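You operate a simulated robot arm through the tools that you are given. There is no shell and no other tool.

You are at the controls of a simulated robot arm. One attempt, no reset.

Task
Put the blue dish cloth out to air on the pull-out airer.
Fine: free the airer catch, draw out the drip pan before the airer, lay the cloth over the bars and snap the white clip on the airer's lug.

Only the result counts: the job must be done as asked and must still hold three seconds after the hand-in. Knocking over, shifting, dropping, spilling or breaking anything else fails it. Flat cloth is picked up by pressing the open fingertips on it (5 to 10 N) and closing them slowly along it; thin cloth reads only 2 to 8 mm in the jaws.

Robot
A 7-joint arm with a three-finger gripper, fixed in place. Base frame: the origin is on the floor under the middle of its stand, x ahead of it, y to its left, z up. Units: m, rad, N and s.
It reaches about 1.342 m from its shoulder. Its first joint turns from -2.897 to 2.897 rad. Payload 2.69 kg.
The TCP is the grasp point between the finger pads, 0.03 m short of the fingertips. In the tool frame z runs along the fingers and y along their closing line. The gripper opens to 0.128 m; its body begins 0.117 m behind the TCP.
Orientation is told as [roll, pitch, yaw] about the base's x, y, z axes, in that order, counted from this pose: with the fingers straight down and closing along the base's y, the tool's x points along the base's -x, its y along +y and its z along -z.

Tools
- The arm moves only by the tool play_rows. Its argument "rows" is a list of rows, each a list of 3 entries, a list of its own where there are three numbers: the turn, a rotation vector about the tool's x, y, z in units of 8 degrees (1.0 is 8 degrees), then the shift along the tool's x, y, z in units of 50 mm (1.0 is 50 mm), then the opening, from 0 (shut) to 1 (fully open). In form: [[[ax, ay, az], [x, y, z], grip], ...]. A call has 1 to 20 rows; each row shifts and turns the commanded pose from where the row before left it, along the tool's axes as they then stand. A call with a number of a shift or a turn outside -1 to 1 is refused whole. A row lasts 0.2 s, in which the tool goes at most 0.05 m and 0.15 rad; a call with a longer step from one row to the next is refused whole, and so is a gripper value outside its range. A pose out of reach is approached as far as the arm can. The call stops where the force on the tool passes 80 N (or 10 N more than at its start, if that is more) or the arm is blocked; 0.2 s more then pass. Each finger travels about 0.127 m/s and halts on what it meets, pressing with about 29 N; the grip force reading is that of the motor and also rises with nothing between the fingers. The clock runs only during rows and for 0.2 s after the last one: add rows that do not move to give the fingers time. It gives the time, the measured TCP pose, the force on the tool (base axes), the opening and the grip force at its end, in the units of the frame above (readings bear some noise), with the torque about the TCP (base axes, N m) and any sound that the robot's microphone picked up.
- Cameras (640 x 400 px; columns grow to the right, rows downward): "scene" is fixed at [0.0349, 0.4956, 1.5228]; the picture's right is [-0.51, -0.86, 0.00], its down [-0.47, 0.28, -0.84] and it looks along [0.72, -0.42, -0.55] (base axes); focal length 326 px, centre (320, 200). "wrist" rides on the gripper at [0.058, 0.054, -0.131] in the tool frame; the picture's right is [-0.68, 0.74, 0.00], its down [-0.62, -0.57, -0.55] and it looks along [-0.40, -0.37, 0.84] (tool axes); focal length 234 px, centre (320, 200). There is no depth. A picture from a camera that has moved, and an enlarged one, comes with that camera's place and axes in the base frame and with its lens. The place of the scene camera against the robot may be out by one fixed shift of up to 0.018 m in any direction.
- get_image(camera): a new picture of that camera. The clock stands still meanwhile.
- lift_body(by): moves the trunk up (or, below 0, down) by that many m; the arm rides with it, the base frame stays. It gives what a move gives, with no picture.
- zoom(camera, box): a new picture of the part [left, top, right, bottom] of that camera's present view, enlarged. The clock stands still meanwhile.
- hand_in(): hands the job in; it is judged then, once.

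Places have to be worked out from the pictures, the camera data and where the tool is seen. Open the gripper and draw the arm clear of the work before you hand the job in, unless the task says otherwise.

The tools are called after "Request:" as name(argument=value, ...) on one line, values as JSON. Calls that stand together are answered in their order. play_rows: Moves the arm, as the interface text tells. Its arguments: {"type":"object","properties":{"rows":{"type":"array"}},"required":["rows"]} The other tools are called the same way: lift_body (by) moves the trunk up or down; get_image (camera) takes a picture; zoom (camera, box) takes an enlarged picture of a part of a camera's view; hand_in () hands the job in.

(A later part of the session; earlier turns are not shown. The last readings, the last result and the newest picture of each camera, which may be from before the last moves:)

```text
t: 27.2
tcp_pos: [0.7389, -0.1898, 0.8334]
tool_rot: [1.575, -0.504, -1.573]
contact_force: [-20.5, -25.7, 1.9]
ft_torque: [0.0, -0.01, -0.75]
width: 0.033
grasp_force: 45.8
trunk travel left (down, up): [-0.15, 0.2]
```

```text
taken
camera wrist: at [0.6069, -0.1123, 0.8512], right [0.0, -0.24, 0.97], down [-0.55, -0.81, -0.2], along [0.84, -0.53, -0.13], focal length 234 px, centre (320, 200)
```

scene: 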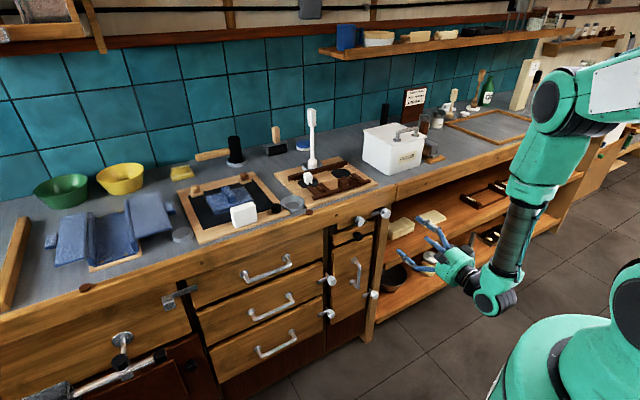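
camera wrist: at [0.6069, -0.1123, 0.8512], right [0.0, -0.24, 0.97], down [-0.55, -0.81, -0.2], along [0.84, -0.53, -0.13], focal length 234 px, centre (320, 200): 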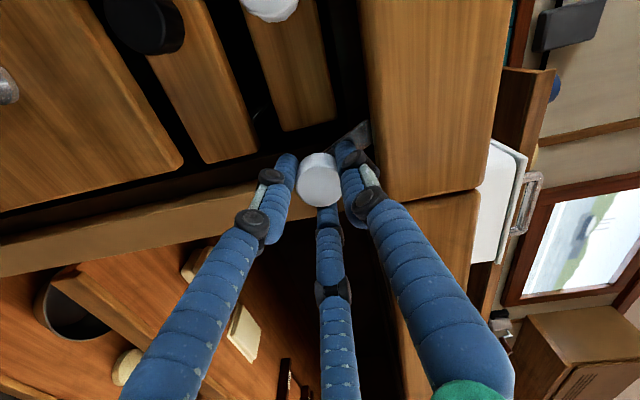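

The bar is at about 65°. I turn 12° more (the upper finger still clears the lip), then loosen to re-grip.

Request:
play_rows(rows=[[[0, 0, 0.75], [0, 0, 0], 0.2], [[0, 0, 0.75], [0, 0, 0], 0.2], [[0, 0, 0], [0, 0, 0], 0.2]])

Request:
get_image(camera="wrist")

Request:
zoom(camera="scene", box=[330, 190, 430, 250])

```text
t: 28.0
tcp_pos: [0.7391, -0.1895, 0.8326]
tool_rot: [1.571, -0.295, -1.573]
contact_force: [-16.1, -29.6, -1.3]
ft_torque: [-0.01, 0.06, -0.9]
width: 0.033
grasp_force: 45.3
trunk travel left (down, up): [-0.15, 0.2]
```

```text
taken
camera wrist: at [0.6069, -0.1179, 0.8669], right [0.0, -0.43, 0.9], down [-0.55, -0.75, -0.36], along [0.84, -0.5, -0.24], focal length 234 px, centre (320, 200)
```

wrist: 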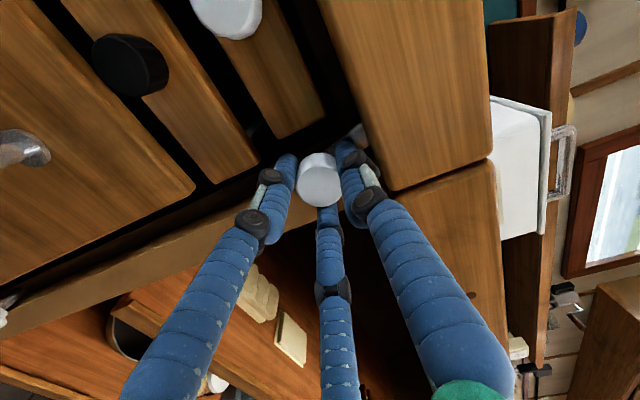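

```text
6.40 times, centred on (380, 220) of scene
camera zoom: at [0.0349, 0.4956, 1.5228], right [-0.51, -0.86, 0.0], down [-0.47, 0.28, -0.84], along [0.72, -0.42, -0.55], focal length 2086 px, centre (-64, 72)
```

zoom: 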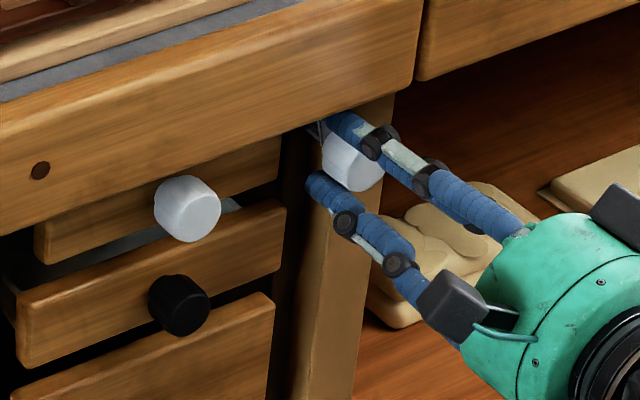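

The bar is at ~76°. I loosen, withdraw, roll back, re-centre (knob centre y≈-0.1896) and re-grip for a last short stroke.

Request:
play_rows(rows=[[[0, 0, 0], [0, 0, 0], 0.3], [[0, 0, 0], [0, 0, 0], 0.3], [[0, 0, 0], [0, 0, -0.4], 0.3], [[0, 0, 0], [0, 0, -0.4], 0.33], [[0, 0, -1], [0, 0, 0], 0.36], [[0, 0, -1], [0, 0, 0], 0.36], [[0, 0, -1], [0, 0, 0], 0.36], [[0, 0, -1], [0, 0, 0], 0.36], [[0, 0, -1], [0, 0, 0], 0.36], [[0, 0, -1], [0, 0, 0], 0.36], [[0, 0, 0], [-0.013, -0.027, 0], 0.36], [[0, 0, 0], [0, 0, 0], 0.36]])

Request:
get_image(camera="wrist")

```text
t: 30.6
tcp_pos: [0.6985, -0.1896, 0.8336]
tool_rot: [1.571, -1.133, -1.57]
contact_force: [-0.1, -0.2, -0.1]
ft_torque: [0.01, -0.01, 0.06]
width: 0.0461
grasp_force: 0.0
trunk travel left (down, up): [-0.15, 0.2]
```

```text
taken
camera wrist: at [0.5664, -0.1161, 0.8017], right [0.0, 0.38, 0.92], down [-0.55, -0.77, 0.32], along [0.84, -0.51, 0.21], focal length 234 px, centre (320, 200)
```

wrist: 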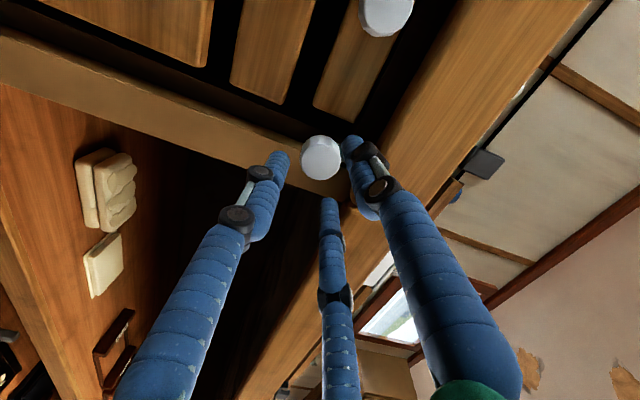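

The bar no longer crosses the airer front. I zoom in to verify before the last stroke.

Request:
zoom(camera="wrist", box=[260, 80, 420, 220])

```text
2.86 times, centred on (340, 150) of wrist
camera zoom: at [0.5664, -0.1161, 0.8017], right [0.0, 0.38, 0.92], down [-0.55, -0.77, 0.32], along [0.84, -0.51, 0.21], focal length 669 px, centre (263, 343)
```

zoom: 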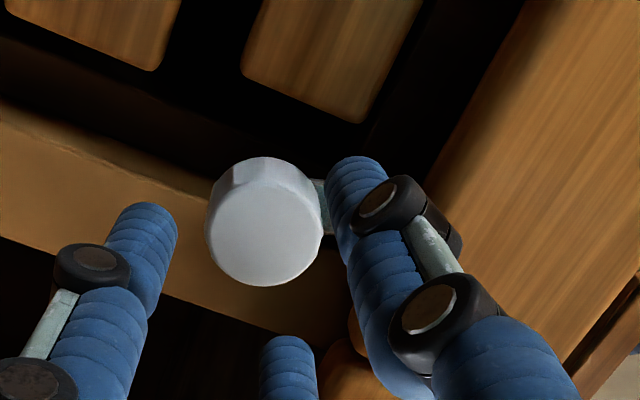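

I re-grip the knob and turn it about 20° more toward vertical.

Request:
play_rows(rows=[[[0, 0, 0], [0, 0, 0.4], 0.36], [[0, 0, 0], [0, 0, 0.4], 0.36], [[0, 0, 0], [0, 0, 0], 0.36], [[0, 0, 0], [0, 0, 0], 0.2], [[0, 0, 0], [0, 0, 0], 0.2], [[0, 0, 0], [0, 0, 0], 0.2], [[0, 0, 0.8], [0, 0, 0], 0.2], [[0, 0, 0.8], [0, 0, 0], 0.2], [[0, 0, 0.8], [0, 0, 0], 0.2], [[0, 0, 0], [0, 0, 0], 0.2]])

Request:
get_image(camera="wrist")

```text
t: 32.8
tcp_pos: [0.7379, -0.1914, 0.8339]
tool_rot: [1.57, -0.797, -1.572]
contact_force: [-0.3, -3.2, -4.7]
ft_torque: [-0.53, 0.13, -0.06]
width: 0.0333
grasp_force: 44.5
trunk travel left (down, up): [-0.15, 0.2]
```

```text
taken
camera wrist: at [0.6069, -0.1106, 0.8282], right [0.0, 0.06, 1.0], down [-0.55, -0.83, 0.05], along [0.84, -0.55, 0.03], focal length 234 px, centre (320, 200)
```

wrist: 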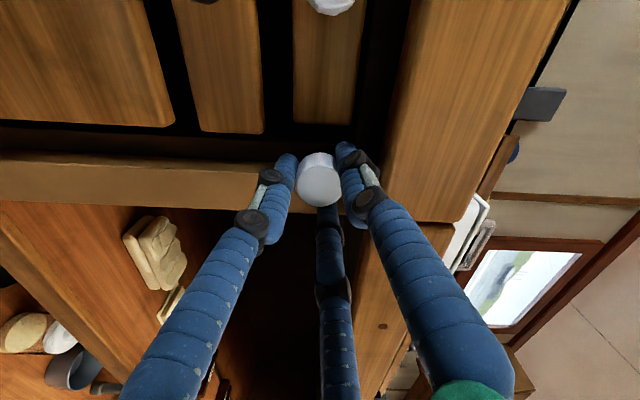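

The torque rose to 0.53 N·m, as at the earlier stop, so the catch is at its open end. I release, withdraw 0.1 m and look at it.

Request:
play_rows(rows=[[[0, 0, 0], [0, 0, 0], 0.32], [[0, 0, 0], [0, 0, 0], 0.34], [[0, 0, 0], [0, 0, -0.5], 0.34], [[0, 0, 0], [0, 0, -0.8], 0.34], [[0, 0, 0], [0, 0, -0.8], 0.34], [[0, 0, 0], [0, 0, -0.8], 0.5], [[0, 0, 0], [0, 0, 0], 0.5]])

Request:
get_image(camera="wrist")

Request:
zoom(camera="wrist", box=[250, 60, 410, 200])

```text
t: 34.4
tcp_pos: [0.5949, -0.1897, 0.832]
tool_rot: [1.572, -0.798, -1.57]
contact_force: [-0.9, 0.2, -0.6]
ft_torque: [0.03, 0.0, 0.01]
width: 0.0639
grasp_force: 0.0
trunk travel left (down, up): [-0.15, 0.2]
```

```text
taken
camera wrist: at [0.4627, -0.1105, 0.8258], right [0.0, 0.06, 1.0], down [-0.55, -0.83, 0.05], along [0.84, -0.55, 0.03], focal length 234 px, centre (320, 200)
```

wrist: 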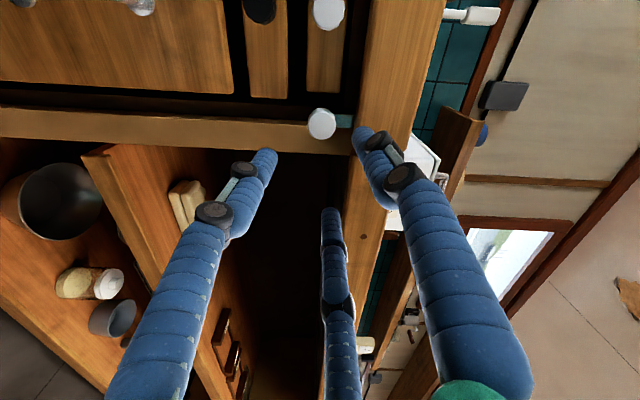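

```text
2.86 times, centred on (330, 130) of wrist
camera zoom: at [0.4627, -0.1105, 0.8258], right [0.0, 0.06, 1.0], down [-0.55, -0.83, 0.05], along [0.84, -0.55, 0.03], focal length 669 px, centre (291, 400)
```

zoom: 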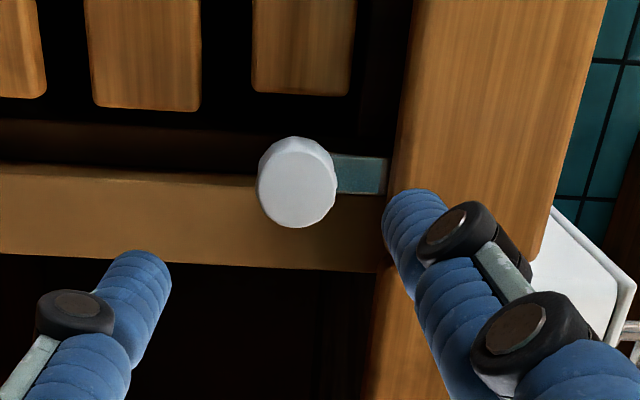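

The catch bar now points straight up, so the airer is free. Next the drip pan: I move the hand in front of the black knob at ≈(0.766,-0.077,0.764), fingers at 30/150/270°.

Request:
play_rows(rows=[[[0, 0, -1], [0, 0, 0], 0.42], [[0, 0, -0.75], [0, 0, 0], 0.42], [[0, 0, 0], [0.577, 0.32, 0.325], 0.42], [[0, 0, 0], [0.577, 0.32, 0.325], 0.42], [[0, 0, 0], [0.577, 0.32, 0.325], 0.42], [[0, 0, 0], [0.577, 0.32, 0.325], 0.42], [[0, 0, 0], [0, 0, 0], 0.42]])

Request:
get_image(camera="wrist")

Request:
zoom(camera="wrist", box=[240, 40, 420, 200])

```text
t: 36.0
tcp_pos: [0.6576, -0.0772, 0.7671]
tool_rot: [1.57, -1.044, -1.572]
contact_force: [0.0, 0.3, 0.7]
ft_torque: [-0.02, 0.0, -0.03]
width: 0.0536
grasp_force: 0.0
trunk travel left (down, up): [-0.15, 0.2]
```

```text
taken
camera wrist: at [0.5251, -0.001, 0.7419], right [0.0, 0.3, 0.95], down [-0.55, -0.8, 0.25], along [0.84, -0.52, 0.16], focal length 234 px, centre (320, 200)
```

wrist: 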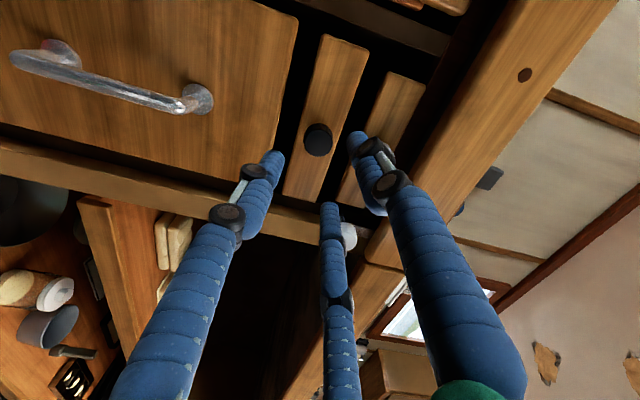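

```text
2.50 times, centred on (330, 120) of wrist
camera zoom: at [0.5251, -0.001, 0.7419], right [0.0, 0.3, 0.95], down [-0.55, -0.8, 0.25], along [0.84, -0.52, 0.16], focal length 585 px, centre (295, 400)
```

zoom: 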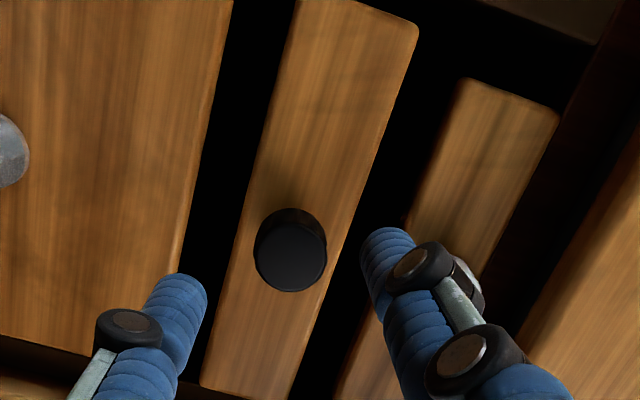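

The tool axis is ~2–3 mm off the black knob; I correct, advance 82 mm and close on it.

Request:
play_rows(rows=[[[0, 0, 0], [0.032, -0.064, 0.55], 0.42], [[0, 0, 0], [0, 0, 0.55], 0.42], [[0, 0, 0], [0, 0, 0.55], 0.42], [[0, 0, 0], [0, 0, 0], 0.42], [[0, 0, 0], [0, 0, 0], 0.2], [[0, 0, 0], [0, 0, 0], 0.12], [[0, 0, 0], [0, 0, 0], 0.12]])

Request:
get_image(camera="wrist")

```text
t: 37.6
tcp_pos: [0.7415, -0.0801, 0.7651]
tool_rot: [1.572, -1.044, -1.57]
contact_force: [2.0, 8.3, 2.1]
ft_torque: [-0.07, -0.01, 0.34]
width: 0.0298
grasp_force: 45.1
trunk travel left (down, up): [-0.15, 0.2]
```

```text
taken
camera wrist: at [0.6094, -0.0042, 0.7395], right [0.0, 0.3, 0.95], down [-0.55, -0.8, 0.25], along [0.84, -0.52, 0.16], focal length 234 px, centre (320, 200)
```

wrist: 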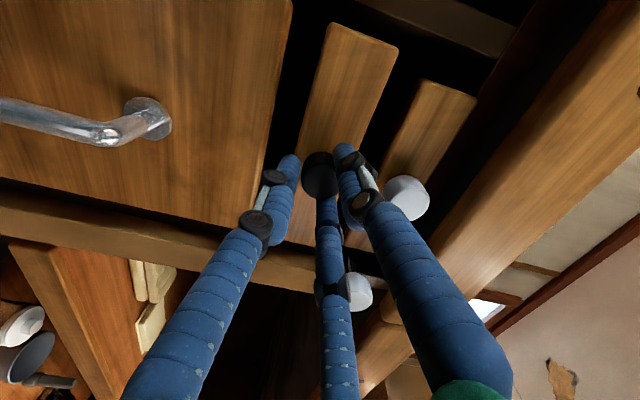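

Black knob held (30 mm, small load). I pull the drip pan straight out 80 mm in small steps and check the force.

Request:
play_rows(rows=[[[0, 0, 0], [0, 0, -0.2], 0.1], [[0, 0, 0], [0, 0, -0.35], 0.1], [[0, 0, 0], [0, 0, -0.35], 0.1], [[0, 0, 0], [0, 0, -0.35], 0.1], [[0, 0, 0], [0, 0, -0.35], 0.1], [[0, 0, 0], [0, 0, 0], 0.1]])

Request:
get_image(camera="wrist")

Request:
zoom(camera="scene", box=[280, 170, 440, 290])

```text
t: 39.0
tcp_pos: [0.6597, -0.081, 0.7655]
tool_rot: [1.57, -1.045, -1.57]
contact_force: [-1.3, 31.5, 15.0]
ft_torque: [-0.2, -0.38, 0.99]
width: 0.0294
grasp_force: 44.9
trunk travel left (down, up): [-0.15, 0.2]
```

```text
taken
camera wrist: at [0.5273, -0.0043, 0.7399], right [0.0, 0.3, 0.95], down [-0.55, -0.8, 0.25], along [0.84, -0.52, 0.16], focal length 234 px, centre (320, 200)
```

wrist: 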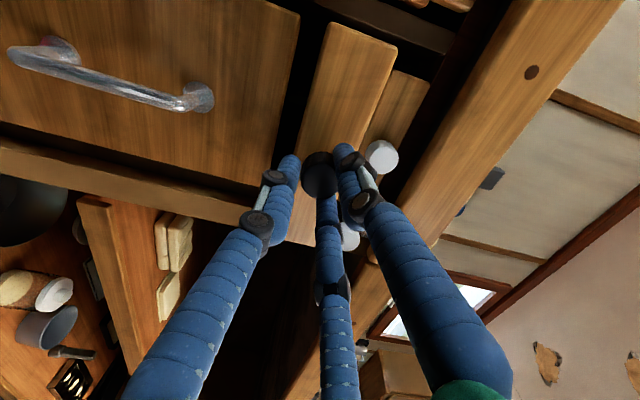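

```text
3.33 times, centred on (360, 230) of scene
camera zoom: at [0.0349, 0.4956, 1.5228], right [-0.51, -0.86, 0.0], down [-0.47, 0.28, -0.84], along [0.72, -0.42, -0.55], focal length 1086 px, centre (187, 100)
```

zoom: 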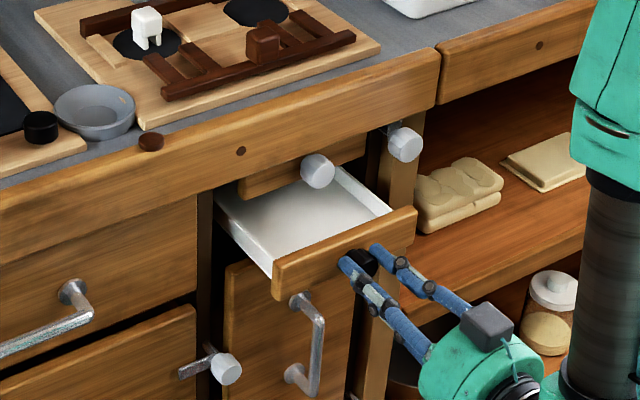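

The white drip pan slides out well. I relieve the side load by 1.5 mm and pull on another 90 mm.

Request:
play_rows(rows=[[[0, 0, 0], [0, 0.03, -0.3], 0.1], [[0, 0, 0], [0, 0, -0.3], 0.1], [[0, 0, 0], [0, 0, -0.3], 0.1], [[0, 0, 0], [0, 0, -0.3], 0.1], [[0, 0, 0], [0, 0, -0.3], 0.1], [[0, 0, 0], [0, 0, -0.3], 0.1], [[0, 0, 0], [0, 0, 0], 0.1]])

Request:
zoom(camera="scene", box=[280, 170, 440, 290])

```text
t: 40.6
tcp_pos: [0.5692, -0.0793, 0.7646]
tool_rot: [1.573, -1.043, -1.576]
contact_force: [-1.3, -21.8, 12.0]
ft_torque: [0.21, -0.29, -0.78]
width: 0.0288
grasp_force: 45.4
trunk travel left (down, up): [-0.15, 0.2]
```

```text
3.33 times, centred on (360, 230) of scene
camera zoom: at [0.0349, 0.4956, 1.5228], right [-0.51, -0.86, 0.0], down [-0.47, 0.28, -0.84], along [0.72, -0.42, -0.55], focal length 1086 px, centre (187, 100)
```

zoom: 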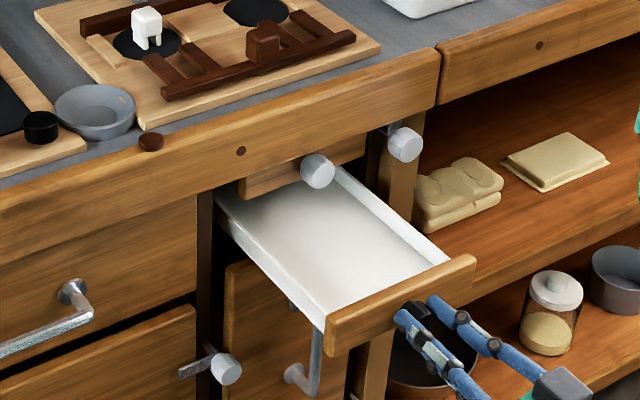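

Out by 0.17 m so far with no end stop yet. I keep pulling carefully in short steps.

Request:
play_rows(rows=[[[0, 0, 0], [0, 0, -0.25], 0.1], [[0, 0, 0], [0, 0, -0.25], 0.1], [[0, 0, 0], [0, 0, -0.25], 0.1], [[0, 0, 0], [0, 0, -0.25], 0.1], [[0, 0, 0], [0, 0, 0], 0.1]])

Request:
zoom(camera="scene", box=[280, 170, 440, 290])

```text
t: 41.8
tcp_pos: [0.5209, -0.0797, 0.7662]
tool_rot: [1.571, -1.044, -1.572]
contact_force: [-1.0, -19.2, 14.1]
ft_torque: [0.07, -0.41, -0.56]
width: 0.0291
grasp_force: 45.0
trunk travel left (down, up): [-0.15, 0.2]
```

```text
3.33 times, centred on (360, 230) of scene
camera zoom: at [0.0349, 0.4956, 1.5228], right [-0.51, -0.86, 0.0], down [-0.47, 0.28, -0.84], along [0.72, -0.42, -0.55], focal length 1086 px, centre (187, 100)
```

zoom: 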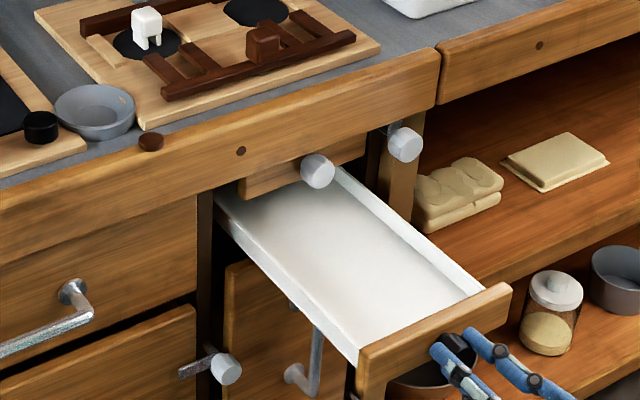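

0.22 m out and still moving freely; I go on a little to find the stop.

Request:
play_rows(rows=[[[0, 0, 0], [0, 0, -0.2], 0.1], [[0, 0, 0], [0, 0, -0.2], 0.1], [[0, 0, 0], [0, 0, -0.2], 0.1], [[0, 0, 0], [0, 0, 0], 0.1]])

Request:
zoom(camera="scene", box=[280, 170, 440, 290])

```text
t: 42.8
tcp_pos: [0.4902, -0.0796, 0.7656]
tool_rot: [1.584, -1.044, -1.582]
contact_force: [1.8, 0.7, 55.0]
ft_torque: [-0.1, -1.33, 0.2]
width: 0.0289
grasp_force: 45.0
trunk travel left (down, up): [-0.15, 0.2]
```

```text
3.33 times, centred on (360, 230) of scene
camera zoom: at [0.0349, 0.4956, 1.5228], right [-0.51, -0.86, 0.0], down [-0.47, 0.28, -0.84], along [0.72, -0.42, -0.55], focal length 1086 px, centre (187, 100)
```

zoom: 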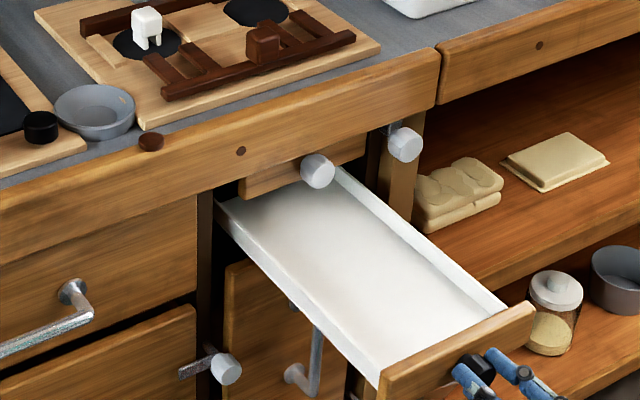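

The pan is out 0.25 m; an upward load of 55 N shows the arm is getting strained here, so I stop. I open the fingers and read the forces.

Request:
play_rows(rows=[[[0, 0, 0], [0, 0, 0], 0.3], [[0, 0, 0], [0, 0, 0], 0.45], [[0, 0, 0], [0, 0, 0], 0.45]])

Request:
get_image(camera="wrist")

Request:
get_image(camera="scene")

```text
t: 43.6
tcp_pos: [0.4891, -0.0798, 0.7622]
tool_rot: [1.569, -1.044, -1.57]
contact_force: [0.7, 0.6, -0.7]
ft_torque: [-0.02, -0.01, 0.01]
width: 0.0577
grasp_force: 0.1
trunk travel left (down, up): [-0.15, 0.2]
```

```text
taken
camera wrist: at [0.3579, -0.004, 0.7375], right [0.0, 0.3, 0.96], down [-0.55, -0.8, 0.25], along [0.84, -0.52, 0.16], focal length 234 px, centre (320, 200)
```

wrist: 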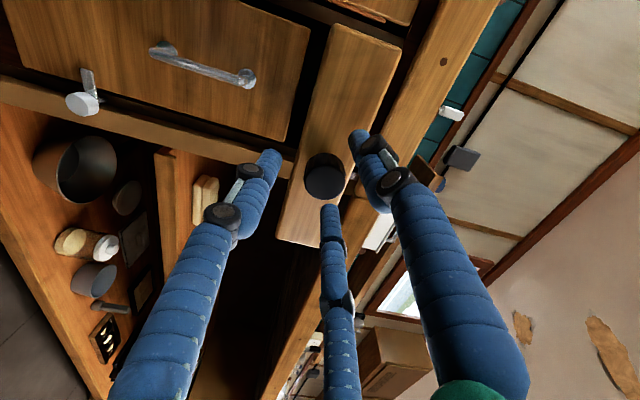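

```text
taken
```

scene: 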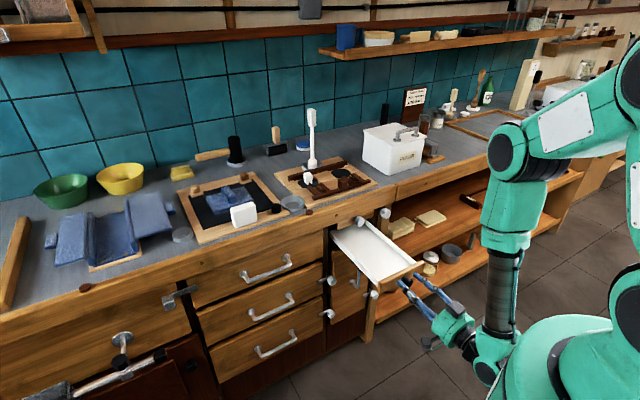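

Pan released and standing out. I retreat 40 mm, then rise 0.15 m above the pan.

Request:
play_rows(rows=[[[0, 0, 0], [0, 0, -0.4], 0.45], [[0, 0, 0], [0, 0, -0.4], 0.45], [[0, 0, 0], [-0.6, 0.346, 0], 0.45], [[0, 0, 0], [-0.6, 0.346, 0], 0.45], [[0, 0, 0], [-0.6, 0.346, 0], 0.45], [[0, 0, 0], [-0.6, 0.346, 0], 0.45], [[0, 0, 0], [0, 0, 0], 0.45]])

Request:
get_image(camera="wrist")

```text
t: 45.2
tcp_pos: [0.47, -0.0891, 0.9104]
tool_rot: [1.649, -1.065, -1.639]
contact_force: [1.1, -0.8, 0.5]
ft_torque: [0.0, 0.01, -0.01]
width: 0.0577
grasp_force: 0.1
trunk travel left (down, up): [-0.15, 0.2]
```

```text
taken
camera wrist: at [0.3395, -0.0145, 0.8803], right [-0.04, 0.32, 0.95], down [-0.56, -0.79, 0.24], along [0.83, -0.52, 0.21], focal length 234 px, centre (320, 200)
```

wrist: 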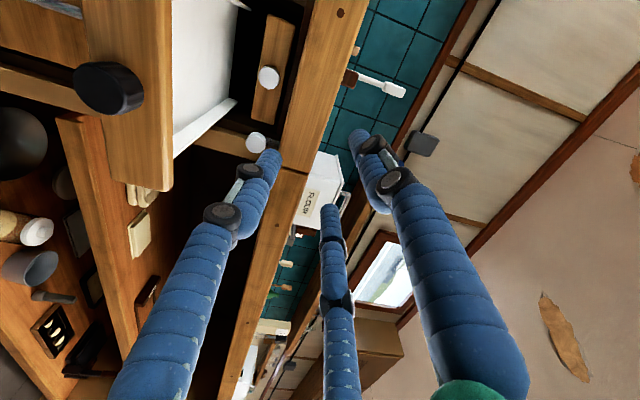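

The arm was at its folding limit there (slight pose deviation). I move forward 0.1 m and check the pose recovers.

Request:
play_rows(rows=[[[0, 0, 0], [0, 0, 0.7], 0.45], [[0, 0, 0], [0, 0, 0.7], 0.45], [[0, 0, 0], [0, 0, 0.7], 0.45], [[0, 0, 0], [0, 0, 0], 0.4], [[0, 0, 0], [0, 0, 0], 0.4]])

```text
t: 46.4
tcp_pos: [0.5581, -0.0793, 0.9041]
tool_rot: [1.569, -1.044, -1.569]
contact_force: [0.2, -0.2, -0.1]
ft_torque: [-0.01, -0.02, 0.0]
width: 0.0514
grasp_force: 0.0
trunk travel left (down, up): [-0.15, 0.2]
```

Pose recovered at (0.558,-0.079,0.904). I tilt the hand 20° nose-down so its body clears the pan and move to a point 90 mm before the airer knob.

Request:
play_rows(rows=[[[0.417, 0.722, 0], [0, 0, 0], 0.4], [[0.417, 0.722, 0], [0, 0, 0], 0.4], [[0.417, 0.722, 0], [0, 0, 0], 0.4], [[0, 0, 0], [-0.033, 0.019, 0.731], 0.4], [[0, 0, 0], [-0.033, 0.019, 0.731], 0.4], [[0, 0, 0], [-0.033, 0.019, 0.731], 0.4], [[0, 0, 0], [0, 0, 0], 0.4]])

Request:
get_image(camera="wrist")

Request:
zoom(camera="scene", box=[280, 150, 460, 290])

```text
t: 48.0
tcp_pos: [0.661, -0.0779, 0.874]
tool_rot: [0.942, -0.949, -1.036]
contact_force: [1.2, 0.6, 0.8]
ft_torque: [0.0, 0.01, 0.04]
width: 0.0512
grasp_force: 0.0
trunk travel left (down, up): [-0.15, 0.2]
```

```text
taken
camera wrist: at [0.5306, -0.0029, 0.8969], right [0.33, 0.3, 0.9], down [-0.43, -0.8, 0.42], along [0.84, -0.52, -0.13], focal length 234 px, centre (320, 200)
```

wrist: 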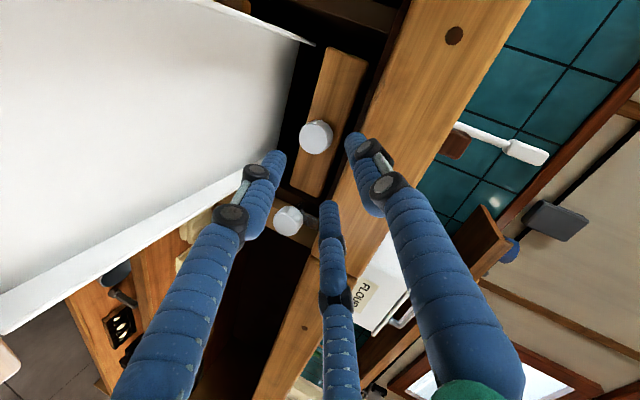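

```text
2.86 times, centred on (370, 220) of scene
camera zoom: at [0.0349, 0.4956, 1.5228], right [-0.51, -0.86, 0.0], down [-0.47, 0.28, -0.84], along [0.72, -0.42, -0.55], focal length 931 px, centre (177, 143)
```

zoom: 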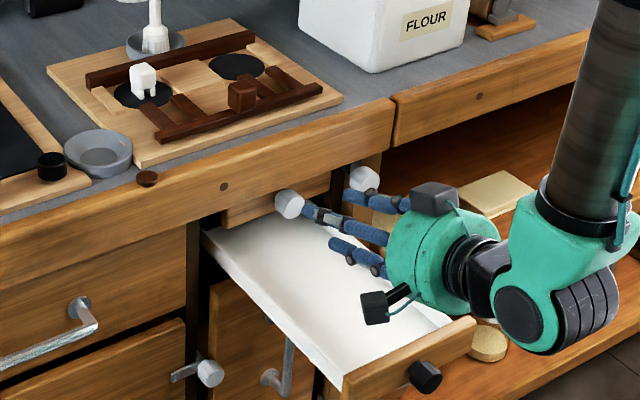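

The knob face is at ≈(0.757,-0.078,0.834) and the tool axis hits it within ~2 mm. I advance 87 mm along the tool axis and close on the knob.

Request:
play_rows(rows=[[[0, 0, 0], [0.02, -0.015, 0.58], 0.4], [[0, 0, 0], [0, 0, 0.58], 0.4], [[0, 0, 0], [0, 0, 0.58], 0.4], [[0, 0, 0], [0, 0, 0], 0.4], [[0, 0, 0], [0, 0, 0], 0.25], [[0, 0, 0], [0, 0, 0], 0.15], [[0, 0, 0], [0, 0, 0], 0.15]])

Request:
get_image(camera="wrist")

```text
t: 49.6
tcp_pos: [0.7431, -0.0792, 0.8422]
tool_rot: [0.946, -0.949, -1.042]
contact_force: [1.8, -14.8, 4.4]
ft_torque: [-0.11, -0.23, -0.54]
width: 0.0337
grasp_force: 44.5
trunk travel left (down, up): [-0.15, 0.2]
```

```text
taken
camera wrist: at [0.6099, -0.0039, 0.8625], right [0.33, 0.3, 0.9], down [-0.43, -0.8, 0.42], along [0.84, -0.52, -0.13], focal length 234 px, centre (320, 200)
```

wrist: 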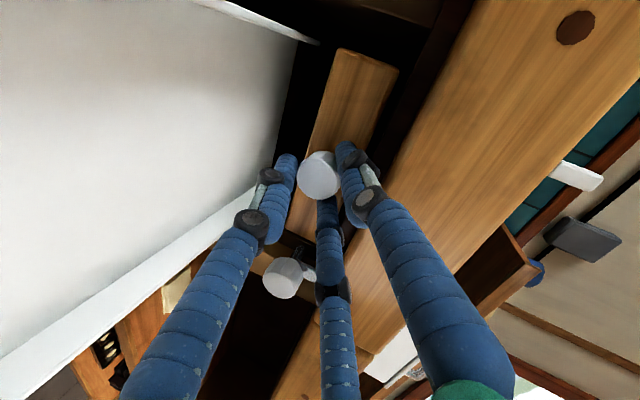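

Airer knob held (34 mm). I pull straight out along -x, 80 mm first.

Request:
play_rows(rows=[[[0, 0, 0], [0.06, -0.034, -0.188], 0.12], [[0, 0, 0], [0.118, -0.068, -0.376], 0.12], [[0, 0, 0], [0.118, -0.068, -0.376], 0.12], [[0, 0, 0], [0.118, -0.068, -0.376], 0.12], [[0, 0, 0], [0.06, -0.034, -0.188], 0.12], [[0, 0, 0], [0, 0, 0], 0.12]])

Request:
get_image(camera="wrist")

Request:
zoom(camera="scene", box=[280, 150, 460, 290])

```text
t: 51.0
tcp_pos: [0.6612, -0.0806, 0.8425]
tool_rot: [0.945, -0.948, -1.041]
contact_force: [-1.4, -9.1, 16.8]
ft_torque: [-0.15, -0.79, -0.11]
width: 0.0334
grasp_force: 44.7
trunk travel left (down, up): [-0.15, 0.2]
```

```text
taken
camera wrist: at [0.5298, -0.0042, 0.8626], right [0.32, 0.3, 0.9], down [-0.43, -0.8, 0.42], along [0.84, -0.52, -0.13], focal length 234 px, centre (320, 200)
```

wrist: 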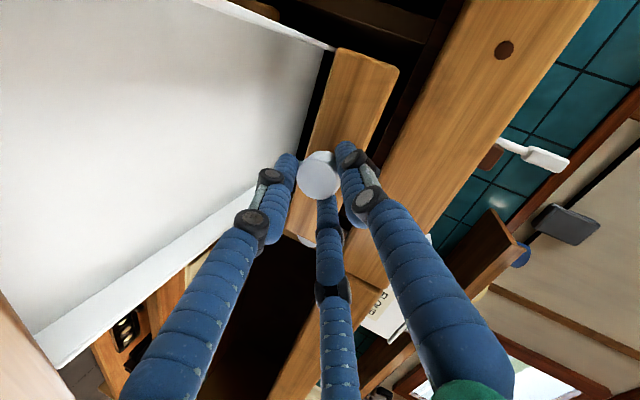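

```text
2.86 times, centred on (370, 220) of scene
camera zoom: at [0.0349, 0.4956, 1.5228], right [-0.51, -0.86, 0.0], down [-0.47, 0.28, -0.84], along [0.72, -0.42, -0.55], focal length 931 px, centre (177, 143)
```

zoom: 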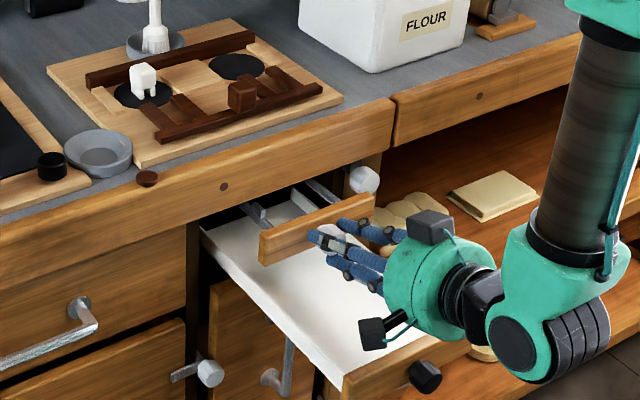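

The airer is following — two rails appear behind its front. I pull a further 90 mm.

Request:
play_rows(rows=[[[0, 0, 0], [0.088, -0.051, -0.282], 0.12], [[0, 0, 0], [0.088, -0.051, -0.282], 0.12], [[0, 0, 0], [0.088, -0.051, -0.282], 0.12], [[0, 0, 0], [0.088, -0.051, -0.282], 0.12], [[0, 0, 0], [0.088, -0.051, -0.282], 0.12], [[0, 0, 0], [0.088, -0.051, -0.282], 0.12], [[0, 0, 0], [0, 0, 0], 0.12]])

Request:
zoom(camera="scene", box=[280, 150, 460, 290])

```text
t: 52.6
tcp_pos: [0.5718, -0.0802, 0.8418]
tool_rot: [0.945, -0.949, -1.045]
contact_force: [-0.9, -36.2, 20.4]
ft_torque: [-0.35, -0.81, -1.28]
width: 0.0331
grasp_force: 44.8
trunk travel left (down, up): [-0.15, 0.2]
```

```text
2.86 times, centred on (370, 220) of scene
camera zoom: at [0.0349, 0.4956, 1.5228], right [-0.51, -0.86, 0.0], down [-0.47, 0.28, -0.84], along [0.72, -0.42, -0.55], focal length 931 px, centre (177, 143)
```

zoom: 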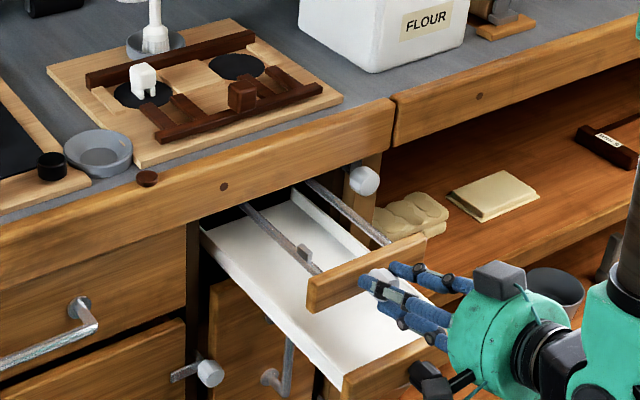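

The airer shows two bars running front-to-back, and a grey lug on the left bar near the front. I ease the side load and pull another 60 mm.

Request:
play_rows(rows=[[[0, 0, 0], [-0.036, -0.025, 0], 0.12], [[0, 0, 0], [0.088, -0.051, -0.282], 0.12], [[0, 0, 0], [0.088, -0.051, -0.282], 0.12], [[0, 0, 0], [0.088, -0.051, -0.282], 0.12], [[0, 0, 0], [0.088, -0.051, -0.282], 0.12], [[0, 0, 0], [0, 0, 0], 0.12]])

Request:
zoom(camera="scene", box=[280, 150, 460, 290])

```text
t: 54.0
tcp_pos: [0.5114, -0.0804, 0.8425]
tool_rot: [0.943, -0.946, -1.039]
contact_force: [-0.6, -6.2, 19.2]
ft_torque: [0.0, -0.74, -0.24]
width: 0.0332
grasp_force: 45.1
trunk travel left (down, up): [-0.15, 0.2]
```

```text
2.86 times, centred on (370, 220) of scene
camera zoom: at [0.0349, 0.4956, 1.5228], right [-0.51, -0.86, 0.0], down [-0.47, 0.28, -0.84], along [0.72, -0.42, -0.55], focal length 931 px, centre (177, 143)
```

zoom: 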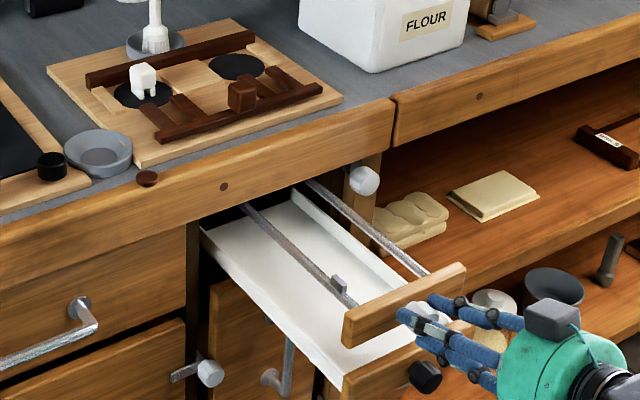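

Out by 0.23 m. I try a further 20 mm to see whether a stop is near.

Request:
play_rows(rows=[[[0, 0, 0], [0.059, -0.034, -0.188], 0.12], [[0, 0, 0], [0.059, -0.034, -0.188], 0.12], [[0, 0, 0], [0, 0, 0], 0.12]])

Request:
get_image(camera="scene")

Request:
zoom(camera="scene", box=[320, 190, 440, 290])

```text
t: 54.8
tcp_pos: [0.4929, -0.0802, 0.8416]
tool_rot: [0.948, -0.948, -1.041]
contact_force: [-0.6, 1.6, 31.1]
ft_torque: [-0.08, -1.15, 0.21]
width: 0.0334
grasp_force: 44.8
trunk travel left (down, up): [-0.15, 0.2]
```

```text
taken
```

scene: 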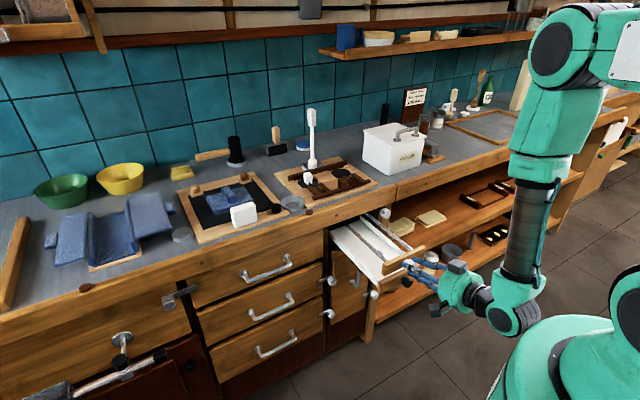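

```text
4.00 times, centred on (380, 240) of scene
camera zoom: at [0.0349, 0.4956, 1.5228], right [-0.51, -0.86, 0.0], down [-0.47, 0.28, -0.84], along [0.72, -0.42, -0.55], focal length 1304 px, centre (80, 40)
```

zoom: 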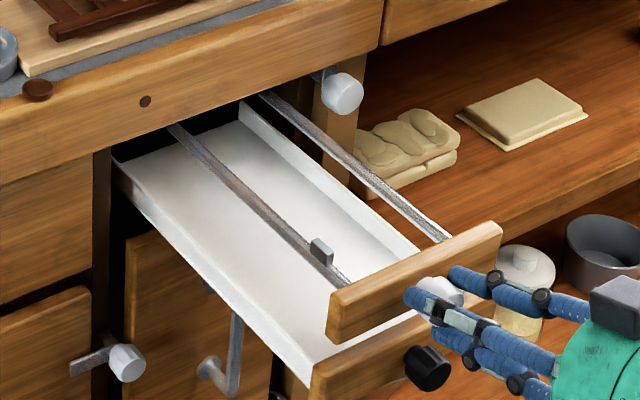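

The airer is out 0.25 m, level with the pan. I open the fingers and back off the knob along the tool axis.

Request:
play_rows(rows=[[[0, 0, 0], [0, 0, 0], 0.3], [[0, 0, 0], [0, 0, 0], 0.42], [[0, 0, 0], [0, 0, 0], 0.42], [[0, 0, 0], [0, 0, -0.3], 0.42], [[0, 0, 0], [0, 0, -0.3], 0.42], [[0, 0, 0], [0, 0, 0], 0.42]])

Request:
get_image(camera="wrist")

Request:
zoom(camera="scene", box=[320, 190, 440, 290])

```text
t: 56.2
tcp_pos: [0.4649, -0.0783, 0.8531]
tool_rot: [0.943, -0.948, -1.04]
contact_force: [-0.4, -0.6, -0.3]
ft_torque: [0.02, 0.02, -0.01]
width: 0.0538
grasp_force: 0.1
trunk travel left (down, up): [-0.15, 0.2]
```

```text
taken
camera wrist: at [0.3326, -0.004, 0.8731], right [0.33, 0.3, 0.9], down [-0.43, -0.8, 0.42], along [0.84, -0.52, -0.13], focal length 234 px, centre (320, 200)
```

wrist: 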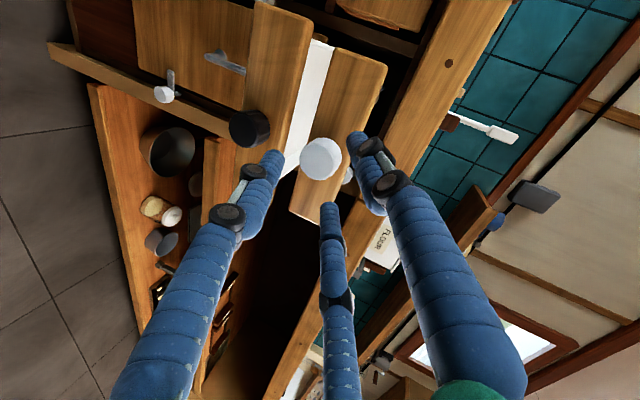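

```text
4.00 times, centred on (380, 240) of scene
camera zoom: at [0.0349, 0.4956, 1.5228], right [-0.51, -0.86, 0.0], down [-0.47, 0.28, -0.84], along [0.72, -0.42, -0.55], focal length 1304 px, centre (80, 40)
```

zoom: 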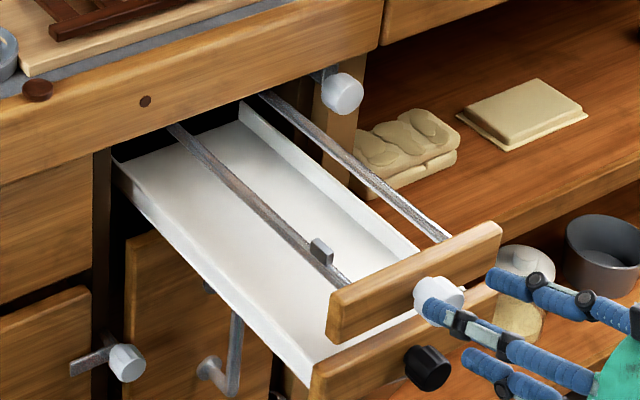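

The knob is clear. I raise the hand 0.22 m and turn the fingers downwards so I can look down on the airer.

Request:
play_rows(rows=[[[0, 0, 0], [-0.733, 0.423, -0.308], 0.5], [[0, 0, 0], [-0.733, 0.423, -0.308], 0.5], [[0, 0, 0], [-0.733, 0.423, -0.308], 0.5], [[0, 0, 0], [-0.733, 0.423, -0.308], 0.5], [[0, 0, 0], [-0.733, 0.423, -0.308], 0.5], [[0.486, 0.842, 0], [0, 0, 0], 0.5], [[0.486, 0.842, 0], [0, 0, 0], 0.5], [[0.486, 0.842, 0], [0, 0, 0], 0.5], [[0.486, 0.842, 0], [0, 0, 0], 0.5], [[0.486, 0.842, 0], [0, 0, 0], 0.5], [[0.486, 0.842, 0], [0, 0, 0], 0.5], [[0.486, 0.842, 0], [0, 0, 0], 0.5], [[0.486, 0.842, 0], [0, 0, 0], 0.5], [[0.486, 0.842, 0], [0, 0, 0], 0.5], [[0, 0, 0], [0, 0, 0], 0.5]])

Request:
get_image(camera="wrist")

```text
t: 59.4
tcp_pos: [0.4533, -0.0702, 1.0606]
tool_rot: [0.183, -0.226, -0.531]
contact_force: [0.4, 0.5, -1.0]
ft_torque: [0.03, 0.01, 0.01]
width: 0.0637
grasp_force: 0.1
out of reach, approached as far as the arm can: row 11, 12, 13, 14
trunk travel left (down, up): [-0.15, 0.2]
```

```text
taken
camera wrist: at [0.3913, -0.0007, 1.1816], right [0.91, 0.31, 0.28], down [0.1, -0.82, 0.56], along [0.41, -0.48, -0.78], focal length 234 px, centre (320, 200)
```

wrist: 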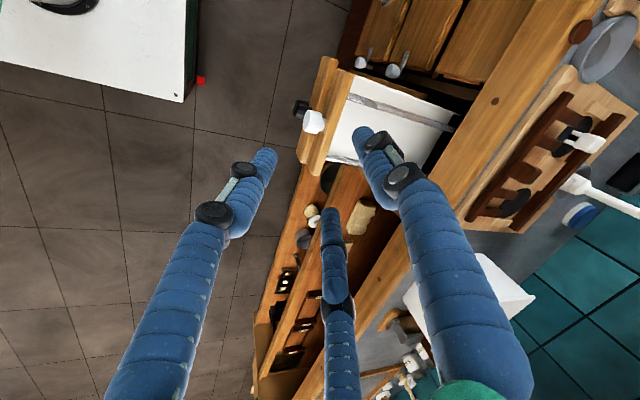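

I'm almost fingers-down, limited by the nearness to the base. I move forward/up over the airer and then level the hand.

Request:
play_rows(rows=[[[0, 0, 0], [-0.499, 0.524, -0.202], 0.5], [[0, 0, 0], [-0.499, 0.524, -0.202], 0.5], [[0, 0, 0], [-0.499, 0.524, -0.202], 0.5], [[0, 0, 0], [-0.499, 0.524, -0.202], 0.5], [[0, 0, 0], [-0.499, 0.524, -0.202], 0.5], [[0, 0, 0], [0, 0, 0], 0.5]])

Request:
get_image(camera="wrist")

```text
t: 60.8
tcp_pos: [0.5855, -0.0371, 1.1491]
tool_rot: [0.35, -0.428, -0.561]
contact_force: [-0.2, 0.4, 0.9]
ft_torque: [0.0, -0.02, -0.02]
width: 0.0638
grasp_force: 0.0
out of reach, approached as far as the arm can: row 1, 3, 5
trunk travel left (down, up): [-0.15, 0.2]
```

```text
taken
camera wrist: at [0.4924, 0.0282, 1.2524], right [0.8, 0.31, 0.51], down [-0.02, -0.84, 0.55], along [0.6, -0.45, -0.66], focal length 234 px, centre (320, 200)
```

wrist: 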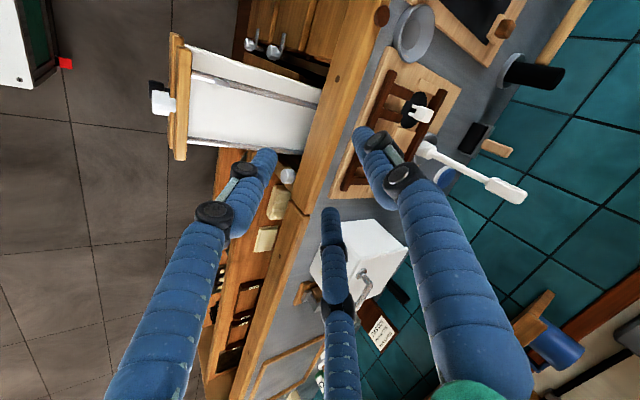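

The arm lags in orientation (about 31° tilt left). I try levelling the hand here.

Request:
play_rows(rows=[[[0.597, 0.788, 0], [0, 0, 0], 0.5], [[0.597, 0.788, 0], [0, 0, 0], 0.5], [[0.597, 0.788, 0], [0, 0, 0], 0.5], [[0.597, 0.788, 0], [0, 0, 0], 0.5], [[0, 0, 0], [0, 0, 0], 0.5]])

Request:
get_image(camera="scene")

```text
t: 62.0
tcp_pos: [0.5846, -0.0362, 1.1396]
tool_rot: [0.301, -0.375, -0.542]
contact_force: [0.1, 0.5, 1.2]
ft_torque: [-0.03, -0.02, 0.0]
width: 0.0639
grasp_force: 0.1
out of reach, approached as far as the arm can: row 1, 2, 3, 4
trunk travel left (down, up): [-0.15, 0.2]
```

```text
taken
```

scene: 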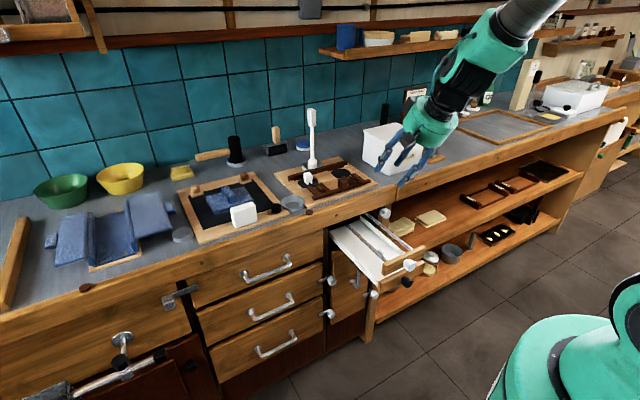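

The wrist joint is at its limit with the forearm this low. Raising the trunk should make the forearm steeper; I lift it by 0.15 m.

Request:
lift_body(by=0.15)

```text
t: 63.8
tcp_pos: [0.5809, -0.0375, 1.2897]
tool_rot: [0.3, -0.375, -0.542]
contact_force: [0.6, -0.4, 0.8]
ft_torque: [0.01, 0.01, 0.0]
width: 0.0642
grasp_force: 0.0
trunk travel left (down, up): [-0.3, 0.05]
```

Trunk is up. I retry levelling the hand (27° left) at this height.

Request:
play_rows(rows=[[[0.512, 0.681, 0], [0, 0, 0], 0.5], [[0.512, 0.681, 0], [0, 0, 0], 0.5], [[0.512, 0.681, 0], [0, 0, 0], 0.5], [[0.512, 0.681, 0], [0, 0, 0], 0.5], [[0, 0, 0], [0, 0, 0], 0.5]])

```text
t: 65.0
tcp_pos: [0.579, -0.0364, 1.2918]
tool_rot: [0.303, -0.379, -0.542]
contact_force: [-0.4, -0.7, 0.7]
ft_torque: [0.02, 0.0, 0.0]
width: 0.064
grasp_force: 0.1
out of reach, approached as far as the arm can: row 1, 2, 3, 4
trunk travel left (down, up): [-0.3, 0.05]
```

Lifting alone keeps the arm's shape. I move forward, left and down relative to the raised trunk, then level.

Request:
play_rows(rows=[[[0, 0, 0], [0.029, 0.376, 0.78], 0.5], [[0, 0, 0], [0.029, 0.376, 0.78], 0.5], [[0, 0, 0], [0.029, 0.376, 0.78], 0.5], [[0, 0, 0], [0.029, 0.376, 0.78], 0.5], [[0, 0, 0], [0.029, 0.376, 0.78], 0.5], [[0.512, 0.681, 0], [0, 0, 0], 0.5], [[0.512, 0.681, 0], [0, 0, 0], 0.5], [[0.512, 0.681, 0], [0, 0, 0], 0.5], [[0.512, 0.681, 0], [0, 0, 0], 0.5], [[0, 0, 0], [0, 0, 0], 0.5]])

Request:
get_image(camera="wrist")

Request:
get_image(camera="scene")

```text
t: 67.2
tcp_pos: [0.7225, 0.0256, 1.1411]
tool_rot: [0.194, -0.411, -0.548]
contact_force: [-0.4, 0.6, -0.3]
ft_torque: [0.01, -0.04, -0.03]
width: 0.064
grasp_force: 0.1
out of reach, approached as far as the arm can: row 6, 7, 8, 9
trunk travel left (down, up): [-0.3, 0.05]
```

```text
taken
camera wrist: at [0.6425, 0.1068, 1.2429], right [0.86, 0.32, 0.4], down [-0.01, -0.77, 0.64], along [0.51, -0.55, -0.66], focal length 234 px, centre (320, 200)
```

wrist: 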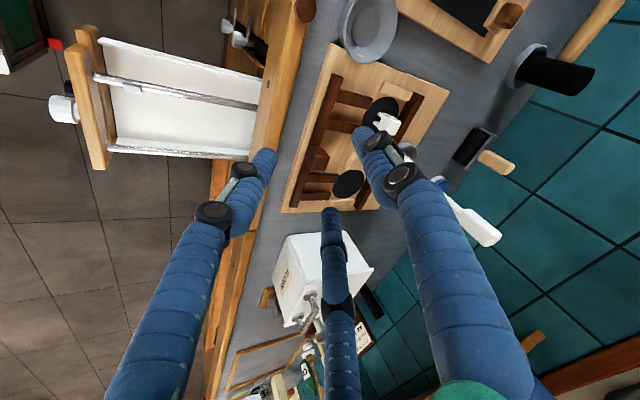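

```text
taken
```

scene: 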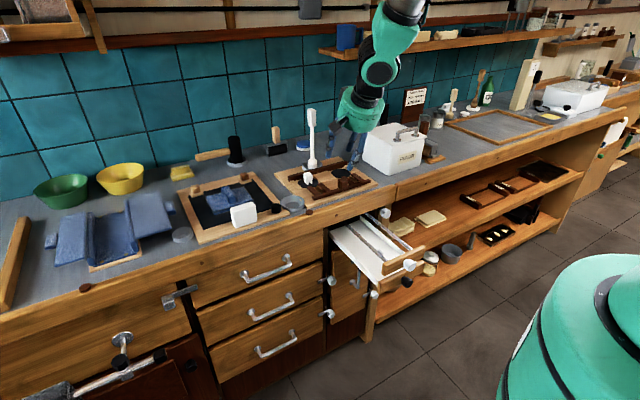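

Still a tilt of ~26°. Since the initial yaw-0 pose levelled fine, I turn the hand back about its axis by 32° and then level.

Request:
play_rows(rows=[[[0, 0, -1], [0, 0, 0], 0.5], [[0, 0, -1], [0, 0, 0], 0.5], [[0, 0, -1], [0, 0, 0], 0.5], [[0, 0, -1], [0, 0, 0], 0.5], [[0, 0, 0], [0, 0, 0], 0.5]])

```text
t: 68.3
tcp_pos: [0.7182, 0.0269, 1.1397]
tool_rot: [-0.041, -0.398, -0.019]
contact_force: [-0.2, -0.2, -1.4]
ft_torque: [0.05, -0.01, 0.0]
width: 0.0641
grasp_force: 0.1
out of reach, approached as far as the arm can: row 1
trunk travel left (down, up): [-0.3, 0.05]
```

Now the pose is [-0.04, -0.40, -0.02]; I level with a turn about the tool's y (= base y).

Request:
play_rows(rows=[[[0.1, 0.95, 0], [0, 0, 0], 0.5], [[0.1, 0.95, 0], [0, 0, 0], 0.5], [[0.1, 0.95, 0], [0, 0, 0], 0.5], [[0, 0, 0], [0, 0, 0], 0.5]])

Request:
get_image(camera="wrist")

```text
t: 69.3
tcp_pos: [0.7173, 0.0271, 1.1395]
tool_rot: [-0.075, -0.002, -0.044]
contact_force: [-0.2, 0.4, -0.1]
ft_torque: [-0.01, 0.02, -0.01]
width: 0.064
grasp_force: 0.0
trunk travel left (down, up): [-0.3, 0.05]
```

```text
taken
camera wrist: at [0.6607, 0.0929, 1.2646], right [0.71, 0.7, -0.06], down [0.59, -0.55, 0.59], along [0.38, -0.45, -0.81], focal length 234 px, centre (320, 200)
```

wrist: 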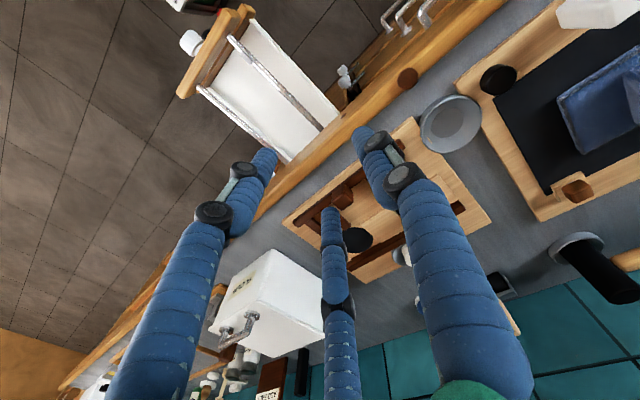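

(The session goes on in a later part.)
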